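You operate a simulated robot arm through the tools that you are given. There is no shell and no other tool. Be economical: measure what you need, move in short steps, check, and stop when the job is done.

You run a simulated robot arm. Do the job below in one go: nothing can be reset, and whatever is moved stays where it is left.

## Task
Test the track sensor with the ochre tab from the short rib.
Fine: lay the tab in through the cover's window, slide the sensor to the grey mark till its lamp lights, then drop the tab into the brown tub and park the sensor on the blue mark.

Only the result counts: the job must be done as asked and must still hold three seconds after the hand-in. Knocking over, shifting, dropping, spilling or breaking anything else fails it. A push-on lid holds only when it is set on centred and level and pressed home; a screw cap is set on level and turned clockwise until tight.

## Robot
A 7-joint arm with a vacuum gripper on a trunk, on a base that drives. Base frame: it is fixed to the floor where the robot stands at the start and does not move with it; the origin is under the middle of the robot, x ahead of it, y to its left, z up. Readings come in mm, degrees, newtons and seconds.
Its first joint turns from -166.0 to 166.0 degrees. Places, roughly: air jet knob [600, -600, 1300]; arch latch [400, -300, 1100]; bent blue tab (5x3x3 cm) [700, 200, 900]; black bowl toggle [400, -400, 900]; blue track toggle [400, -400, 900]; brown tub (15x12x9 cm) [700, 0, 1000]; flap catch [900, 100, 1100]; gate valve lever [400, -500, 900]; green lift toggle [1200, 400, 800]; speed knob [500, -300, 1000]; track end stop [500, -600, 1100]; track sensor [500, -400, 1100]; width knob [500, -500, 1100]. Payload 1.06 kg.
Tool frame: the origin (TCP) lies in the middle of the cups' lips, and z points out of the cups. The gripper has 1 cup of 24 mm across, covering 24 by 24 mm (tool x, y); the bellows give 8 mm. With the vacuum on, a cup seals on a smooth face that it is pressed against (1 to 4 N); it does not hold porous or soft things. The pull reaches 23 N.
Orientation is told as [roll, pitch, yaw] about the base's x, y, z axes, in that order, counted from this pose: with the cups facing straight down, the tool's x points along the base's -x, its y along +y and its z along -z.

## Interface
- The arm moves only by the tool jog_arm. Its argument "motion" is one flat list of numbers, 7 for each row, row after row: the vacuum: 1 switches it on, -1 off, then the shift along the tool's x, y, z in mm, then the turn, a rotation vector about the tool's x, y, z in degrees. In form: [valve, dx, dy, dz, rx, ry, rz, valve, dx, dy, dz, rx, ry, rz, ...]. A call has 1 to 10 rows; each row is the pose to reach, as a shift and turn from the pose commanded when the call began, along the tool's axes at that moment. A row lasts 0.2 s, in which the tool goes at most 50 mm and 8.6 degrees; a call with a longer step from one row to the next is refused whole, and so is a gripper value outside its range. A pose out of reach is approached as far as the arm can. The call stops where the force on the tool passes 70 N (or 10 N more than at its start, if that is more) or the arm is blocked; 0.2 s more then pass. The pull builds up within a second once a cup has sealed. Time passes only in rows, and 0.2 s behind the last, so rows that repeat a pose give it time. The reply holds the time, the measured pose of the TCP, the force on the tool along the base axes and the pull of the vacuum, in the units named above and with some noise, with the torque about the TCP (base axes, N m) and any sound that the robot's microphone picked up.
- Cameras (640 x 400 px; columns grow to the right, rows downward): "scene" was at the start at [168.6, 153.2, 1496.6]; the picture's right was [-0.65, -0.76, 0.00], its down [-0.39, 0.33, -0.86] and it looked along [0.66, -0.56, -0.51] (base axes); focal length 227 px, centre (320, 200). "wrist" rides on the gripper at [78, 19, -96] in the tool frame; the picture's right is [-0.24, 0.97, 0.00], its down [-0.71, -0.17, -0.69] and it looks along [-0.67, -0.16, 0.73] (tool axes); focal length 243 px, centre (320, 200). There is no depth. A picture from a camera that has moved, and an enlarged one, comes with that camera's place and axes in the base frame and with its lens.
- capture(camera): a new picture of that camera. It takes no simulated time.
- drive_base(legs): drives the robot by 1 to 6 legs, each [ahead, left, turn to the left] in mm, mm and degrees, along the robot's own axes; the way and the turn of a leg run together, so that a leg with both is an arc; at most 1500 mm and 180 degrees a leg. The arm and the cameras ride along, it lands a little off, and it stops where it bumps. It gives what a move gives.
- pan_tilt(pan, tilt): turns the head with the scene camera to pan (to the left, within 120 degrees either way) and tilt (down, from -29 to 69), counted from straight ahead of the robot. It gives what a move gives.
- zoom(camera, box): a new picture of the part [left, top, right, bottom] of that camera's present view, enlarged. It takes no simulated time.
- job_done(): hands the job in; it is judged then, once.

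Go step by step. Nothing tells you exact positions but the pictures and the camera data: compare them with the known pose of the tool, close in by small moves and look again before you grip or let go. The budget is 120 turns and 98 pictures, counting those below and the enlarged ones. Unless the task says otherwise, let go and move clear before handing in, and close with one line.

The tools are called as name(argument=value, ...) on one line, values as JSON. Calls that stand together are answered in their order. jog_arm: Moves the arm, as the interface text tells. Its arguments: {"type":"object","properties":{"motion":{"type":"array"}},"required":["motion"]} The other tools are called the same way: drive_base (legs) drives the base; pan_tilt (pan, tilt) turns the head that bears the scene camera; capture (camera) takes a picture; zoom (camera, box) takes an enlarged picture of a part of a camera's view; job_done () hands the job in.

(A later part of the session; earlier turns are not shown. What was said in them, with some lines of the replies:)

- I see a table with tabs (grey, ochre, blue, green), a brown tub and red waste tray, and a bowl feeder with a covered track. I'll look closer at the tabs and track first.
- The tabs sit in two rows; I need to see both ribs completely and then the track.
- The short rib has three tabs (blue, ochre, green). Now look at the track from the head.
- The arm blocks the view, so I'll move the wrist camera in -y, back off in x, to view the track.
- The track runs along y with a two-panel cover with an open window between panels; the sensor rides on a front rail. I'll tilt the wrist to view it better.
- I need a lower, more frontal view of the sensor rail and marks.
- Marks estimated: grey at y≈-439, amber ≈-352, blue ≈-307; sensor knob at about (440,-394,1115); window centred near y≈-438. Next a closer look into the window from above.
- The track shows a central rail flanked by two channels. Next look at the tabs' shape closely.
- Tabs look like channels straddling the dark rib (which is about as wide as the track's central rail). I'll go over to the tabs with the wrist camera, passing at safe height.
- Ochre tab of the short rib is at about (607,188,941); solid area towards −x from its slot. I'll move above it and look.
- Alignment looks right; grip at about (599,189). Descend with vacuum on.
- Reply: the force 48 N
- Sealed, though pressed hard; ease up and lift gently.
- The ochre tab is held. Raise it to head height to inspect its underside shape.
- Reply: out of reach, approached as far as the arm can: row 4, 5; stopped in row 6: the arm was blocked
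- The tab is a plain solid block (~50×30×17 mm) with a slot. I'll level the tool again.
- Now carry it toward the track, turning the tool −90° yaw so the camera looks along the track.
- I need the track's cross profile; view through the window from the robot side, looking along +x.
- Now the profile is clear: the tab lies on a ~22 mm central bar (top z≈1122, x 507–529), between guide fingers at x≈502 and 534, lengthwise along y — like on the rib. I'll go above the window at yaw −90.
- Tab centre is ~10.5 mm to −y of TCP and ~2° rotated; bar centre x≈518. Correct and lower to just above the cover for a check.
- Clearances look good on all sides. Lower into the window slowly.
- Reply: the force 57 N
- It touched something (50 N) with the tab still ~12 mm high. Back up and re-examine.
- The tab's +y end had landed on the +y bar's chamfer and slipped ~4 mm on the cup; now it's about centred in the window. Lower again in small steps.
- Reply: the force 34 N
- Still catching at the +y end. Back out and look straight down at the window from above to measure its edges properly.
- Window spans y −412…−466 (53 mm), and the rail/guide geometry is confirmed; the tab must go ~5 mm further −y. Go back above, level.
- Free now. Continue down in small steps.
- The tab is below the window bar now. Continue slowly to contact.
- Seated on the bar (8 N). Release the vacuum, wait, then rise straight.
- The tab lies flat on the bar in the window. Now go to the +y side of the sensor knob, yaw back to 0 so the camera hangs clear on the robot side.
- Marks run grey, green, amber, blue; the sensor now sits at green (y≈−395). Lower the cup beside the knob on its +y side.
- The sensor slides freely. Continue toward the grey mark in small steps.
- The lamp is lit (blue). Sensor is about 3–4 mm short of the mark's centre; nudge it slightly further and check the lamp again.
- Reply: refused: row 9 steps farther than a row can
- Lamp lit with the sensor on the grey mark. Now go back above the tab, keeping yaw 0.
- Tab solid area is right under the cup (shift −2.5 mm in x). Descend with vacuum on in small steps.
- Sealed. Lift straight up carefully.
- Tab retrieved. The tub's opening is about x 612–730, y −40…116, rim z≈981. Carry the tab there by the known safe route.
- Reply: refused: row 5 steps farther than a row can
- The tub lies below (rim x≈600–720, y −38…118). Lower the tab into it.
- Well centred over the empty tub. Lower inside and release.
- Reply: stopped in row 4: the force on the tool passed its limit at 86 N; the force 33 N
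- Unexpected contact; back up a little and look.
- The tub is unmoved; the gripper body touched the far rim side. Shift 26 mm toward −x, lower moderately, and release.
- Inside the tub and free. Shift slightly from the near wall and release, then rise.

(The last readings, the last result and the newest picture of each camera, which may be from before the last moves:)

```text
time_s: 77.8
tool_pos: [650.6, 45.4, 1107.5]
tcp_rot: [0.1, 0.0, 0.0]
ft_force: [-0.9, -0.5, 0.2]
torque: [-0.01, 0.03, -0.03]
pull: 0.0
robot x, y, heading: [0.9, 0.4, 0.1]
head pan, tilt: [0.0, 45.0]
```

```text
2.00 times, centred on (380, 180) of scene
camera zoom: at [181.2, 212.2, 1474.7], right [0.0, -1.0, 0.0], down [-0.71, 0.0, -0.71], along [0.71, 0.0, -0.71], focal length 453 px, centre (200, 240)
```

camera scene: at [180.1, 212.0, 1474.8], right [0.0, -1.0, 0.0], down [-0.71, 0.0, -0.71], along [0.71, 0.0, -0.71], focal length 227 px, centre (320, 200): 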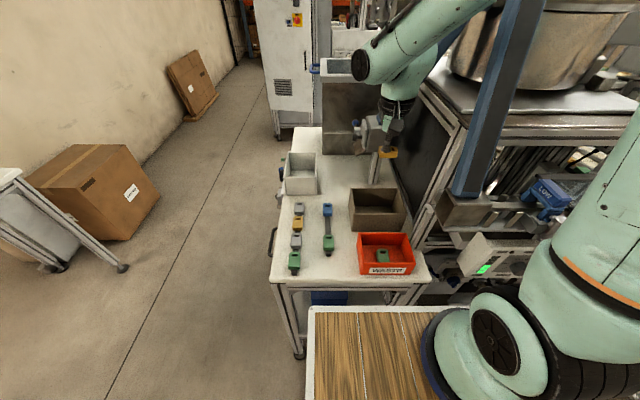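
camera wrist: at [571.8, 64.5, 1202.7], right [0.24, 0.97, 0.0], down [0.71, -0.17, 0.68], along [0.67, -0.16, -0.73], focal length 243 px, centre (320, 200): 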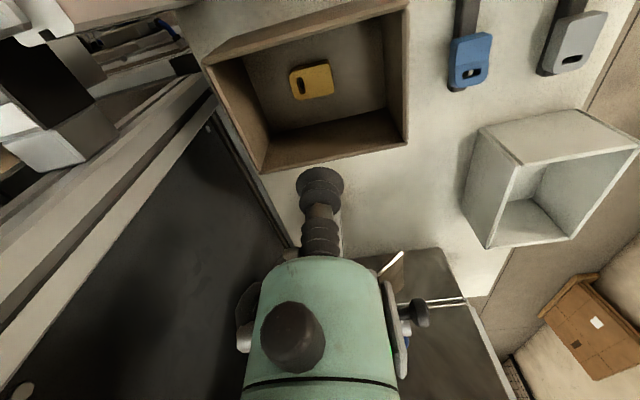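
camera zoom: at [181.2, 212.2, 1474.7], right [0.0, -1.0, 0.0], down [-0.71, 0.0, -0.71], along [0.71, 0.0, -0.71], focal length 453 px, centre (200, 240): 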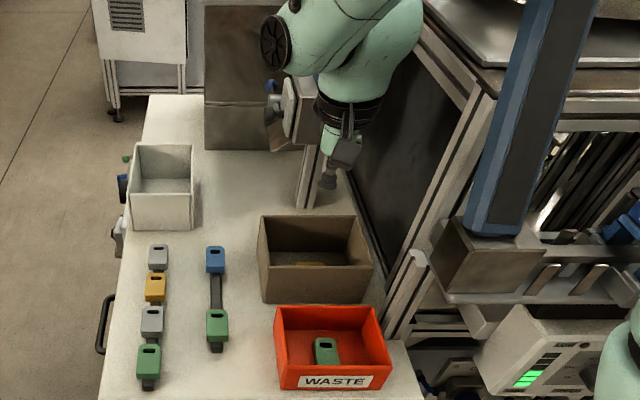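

The ochre tab lies in the brown tub. Return to the sensor, this time on its −y side.

jog_arm(motion=[-1, 0, 0, -45, 0, 0, 0, -1, 20, 0, -85, 0, 0, 0, -1, 50, 0, -120, 0, 0, 0, -1, 85, 0, -150, 0, 0, 0, -1, 120, 0, -180, 0, 0, 0, -1, 155, 0, -210, 0, 0, 0, -1, 190, 0, -240, 0, 0, 0, -1, 207, -35, -265, 0, 0, 0, -1, 207, -80, -265, 0, 0, 0, -1, 207, -125, -265, 0, 0, 0])

jog_arm(motion=[-1, 0, -45, 0, 0, 0, 0, -1, 0, -90, 0, 0, 0, 0, -1, 0, -135, 0, 0, 0, 0, -1, 2, -180, 0, 0, 0, 0, -1, 4, -225, 10, 0, 0, 0, -1, 6, -270, 20, 0, 0, 0, -1, 7, -312, 40, 0, 0, 0, -1, 7, -350, 70, 0, 0, 0, -1, 7, -386, 100, 0, 0, 0, -1, 7, -388, 148, 0, 0, 0])

capture(camera="wrist")

zoom(camera="wrist", box=[260, 80, 460, 240])

```text
time_s: 80.0
tool_pos: [438.6, -81.5, 1369.3]
tcp_rot: [0.1, 0.1, 0.0]
ft_force: [0.2, -0.2, -0.8]
torque: [-0.03, -0.02, -0.02]
pull: 0.1
robot x, y, heading: [-0.3, -2.8, 0.1]
head pan, tilt: [0.0, 45.0]
```

```text
time_s: 82.2
tool_pos: [431.3, -470.2, 1219.6]
tcp_rot: [0.2, 0.0, -0.1]
ft_force: [-0.1, -0.1, -1.1]
torque: [-0.01, -0.02, 0.0]
pull: 0.0
robot x, y, heading: [-0.2, 1.3, 0.1]
head pan, tilt: [0.0, 45.0]
```

```text
23 pictures are left
camera wrist: at [353.3, -450.4, 1314.5], right [0.24, 0.97, 0.0], down [0.71, -0.17, 0.68], along [0.67, -0.16, -0.73], focal length 243 px, centre (320, 200)
```

wrist: 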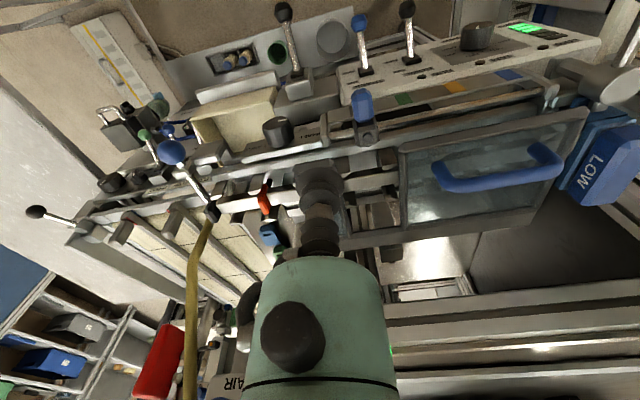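

```text
2.50 times, centred on (360, 160) of wrist
camera zoom: at [353.3, -450.4, 1314.5], right [0.24, 0.97, 0.0], down [0.71, -0.17, 0.68], along [0.67, -0.16, -0.73], focal length 606 px, centre (220, 300)
```

zoom: 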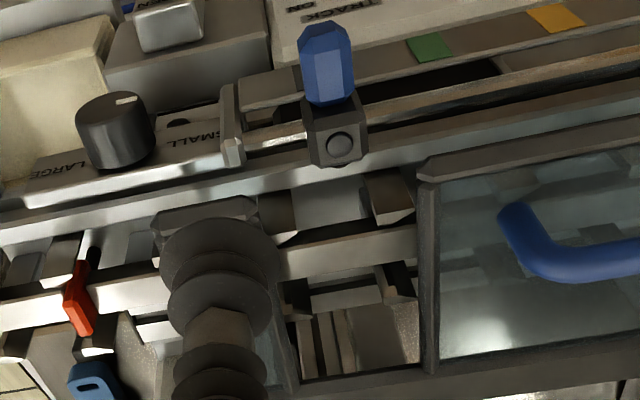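

The sensor is at grey, lamp off now that the tab is gone. Lower between the end bracket and the knob.

jog_arm(motion=[-1, -2, 4, 40, 0, 0, 0, -1, -2, 4, 75, 0, 0, 0, -1, -2, 4, 95, 0, 0, 0, -1, -2, 4, 108, 0, 0, 0, -1, -2, 4, 108, 0, 0, 0])

zoom(camera="wrist", box=[240, 120, 440, 280])

```text
time_s: 83.4
tool_pos: [433.5, -465.1, 1113.5]
tcp_rot: [0.1, 0.1, -0.1]
ft_force: [-0.7, -0.6, -0.4]
torque: [0.01, -0.01, -0.03]
pull: 0.0
robot x, y, heading: [-1.9, -1.1, -0.0]
head pan, tilt: [0.0, 45.0]
```

```text
2.50 times, centred on (340, 200) of wrist
camera zoom: at [355.6, -445.9, 1208.8], right [0.24, 0.97, 0.0], down [0.71, -0.17, 0.68], along [0.67, -0.16, -0.73], focal length 606 px, centre (270, 200)
```

zoom: 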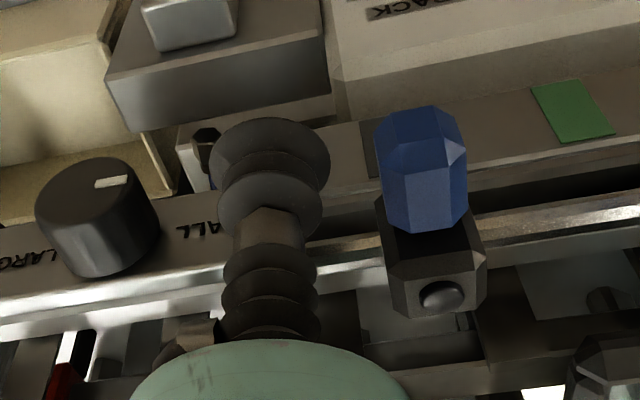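

jog_arm(motion=[-1, -3, 12, 0, 0, 0, 0, -1, -3, 26, 0, 0, 0, 0, -1, -3, 40, 0, 0, 0, 0, -1, -3, 54, 0, 0, 0, 0, -1, -3, 68, 0, 0, 0, 0, -1, -3, 82, 0, 0, 0, 0, -1, -3, 96, 0, 0, 0, 0, -1, -3, 110, 0, 0, 0, 0, -1, -3, 122, 0, 0, 0, 0, -1, -3, 122, 0, 0, 0, 0])

zoom(camera="wrist", box=[240, 100, 480, 280])

```text
time_s: 85.6
tool_pos: [436.6, -344.5, 1114.6]
tcp_rot: [0.1, 0.0, 0.0]
ft_force: [0.4, 0.2, -0.6]
torque: [0.02, 0.01, 0.0]
pull: 0.1
robot x, y, heading: [-1.3, -0.6, -0.1]
head pan, tilt: [0.0, 45.0]
```

```text
2.22 times, centred on (360, 190) of wrist
camera zoom: at [358.5, -323.7, 1208.6], right [0.24, 0.97, 0.0], down [0.71, -0.17, 0.68], along [0.67, -0.16, -0.73], focal length 539 px, centre (231, 222)
```

zoom: 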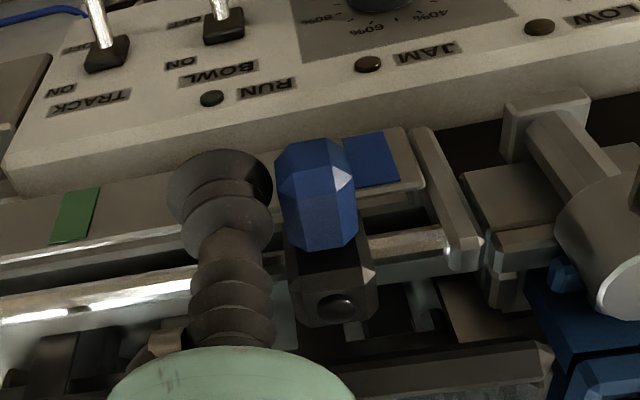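

Sensor is ~16 mm short of the blue mark (y≈−307). Push 15 mm more, back off and check.

jog_arm(motion=[-1, 0, 6, 0, 0, 0, 0, -1, 0, 12, 0, 0, 0, 0, -1, 0, 15.5, 0, 0, 0, 0, -1, 0, 15.5, 0, 0, 0, 0, -1, 0, 5, 0, 0, 0, 0, -1, 0, -20, 0, 0, 0, 0, -1, 0, -35, -30, 0, 0, 0, -1, 0, -35, -75, 0, 0, 0, -1, 0, -35, -75, 0, 0, 0])

zoom(camera="wrist", box=[340, 80, 500, 220])

```text
time_s: 87.6
tool_pos: [437.5, -374.4, 1190.6]
tcp_rot: [0.2, -0.1, 0.0]
ft_force: [0.4, -0.9, -1.3]
torque: [-0.03, 0.02, 0.0]
pull: 0.0
robot x, y, heading: [1.1, 2.6, 0.1]
head pan, tilt: [0.0, 45.0]
```

```text
2.86 times, centred on (420, 150) of wrist
camera zoom: at [359.5, -355.4, 1285.1], right [0.24, 0.97, 0.0], down [0.71, -0.17, 0.68], along [0.67, -0.16, -0.73], focal length 693 px, centre (34, 343)
```

zoom: 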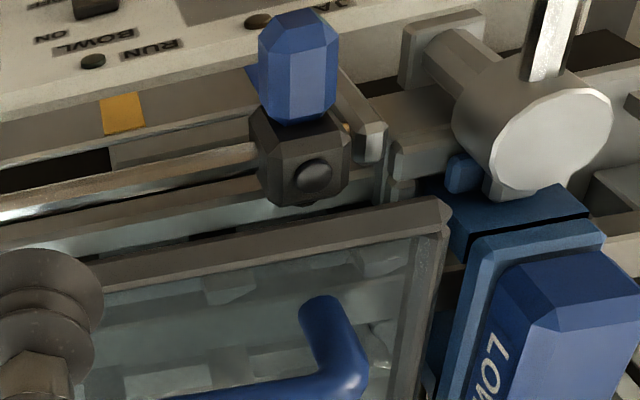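

The sensor is parked on the blue mark (knob y≈−308, mark ≈−307.5). Move a bit further clear and take a last look.

jog_arm(motion=[-1, 0, 0, -45, 0, 0, 0, -1, 0, 0, -90, 0, 0, 0, -1, 0, 0, -120, 0, 0, 0, -1, 0, 0, -120, 0, 0, 0])

capture(camera="wrist")

capture(camera="scene")

```text
time_s: 88.6
tool_pos: [435.3, -377.0, 1312.5]
tcp_rot: [0.1, 0.0, -0.1]
ft_force: [-0.4, -0.5, -0.4]
torque: [0.0, -0.03, 0.02]
pull: 0.1
robot x, y, heading: [-0.5, -0.1, 0.2]
head pan, tilt: [0.0, 45.0]
```

```text
18 pictures are left
camera wrist: at [357.6, -357.7, 1406.6], right [0.24, 0.97, 0.0], down [0.71, -0.17, 0.68], along [0.67, -0.16, -0.73], focal length 243 px, centre (320, 200)
```

wrist: 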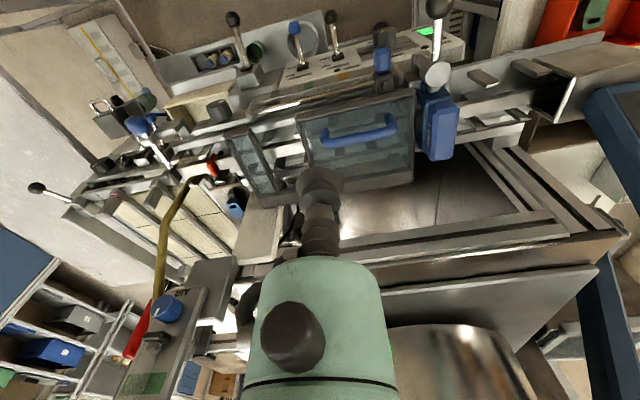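

```text
17 pictures are left
camera scene: at [180.8, 211.9, 1474.8], right [0.0, -1.0, 0.0], down [-0.71, 0.0, -0.71], along [0.71, 0.0, -0.71], focal length 227 px, centre (320, 200)
```

scene: 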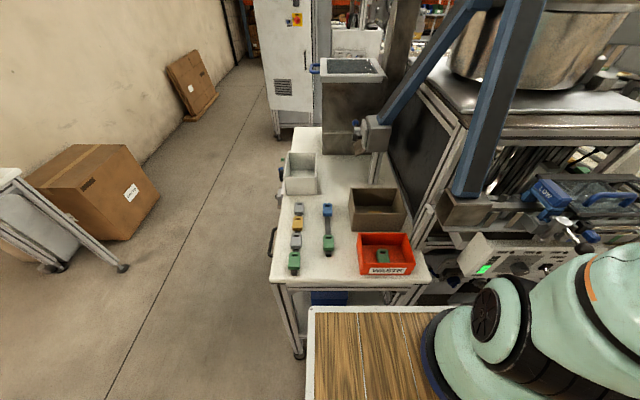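

Everything is in place: the tab is in the brown tub, the sensor is on blue, the cover and the other tabs look undisturbed, and the arm is clear. I'm handing in.

job_done()

```text
The job is handed in.
```

The sensor test worked: its lamp lit at the grey mark with the ochre tab from the short rib in the track. The tab is now in the brown tub and the sensor is parked on the blue mark. Along the way the tab twice caught on the window bar (up to about 50 N), and the gripper bumped in the tub once (86 N), with nothing visibly shifted.
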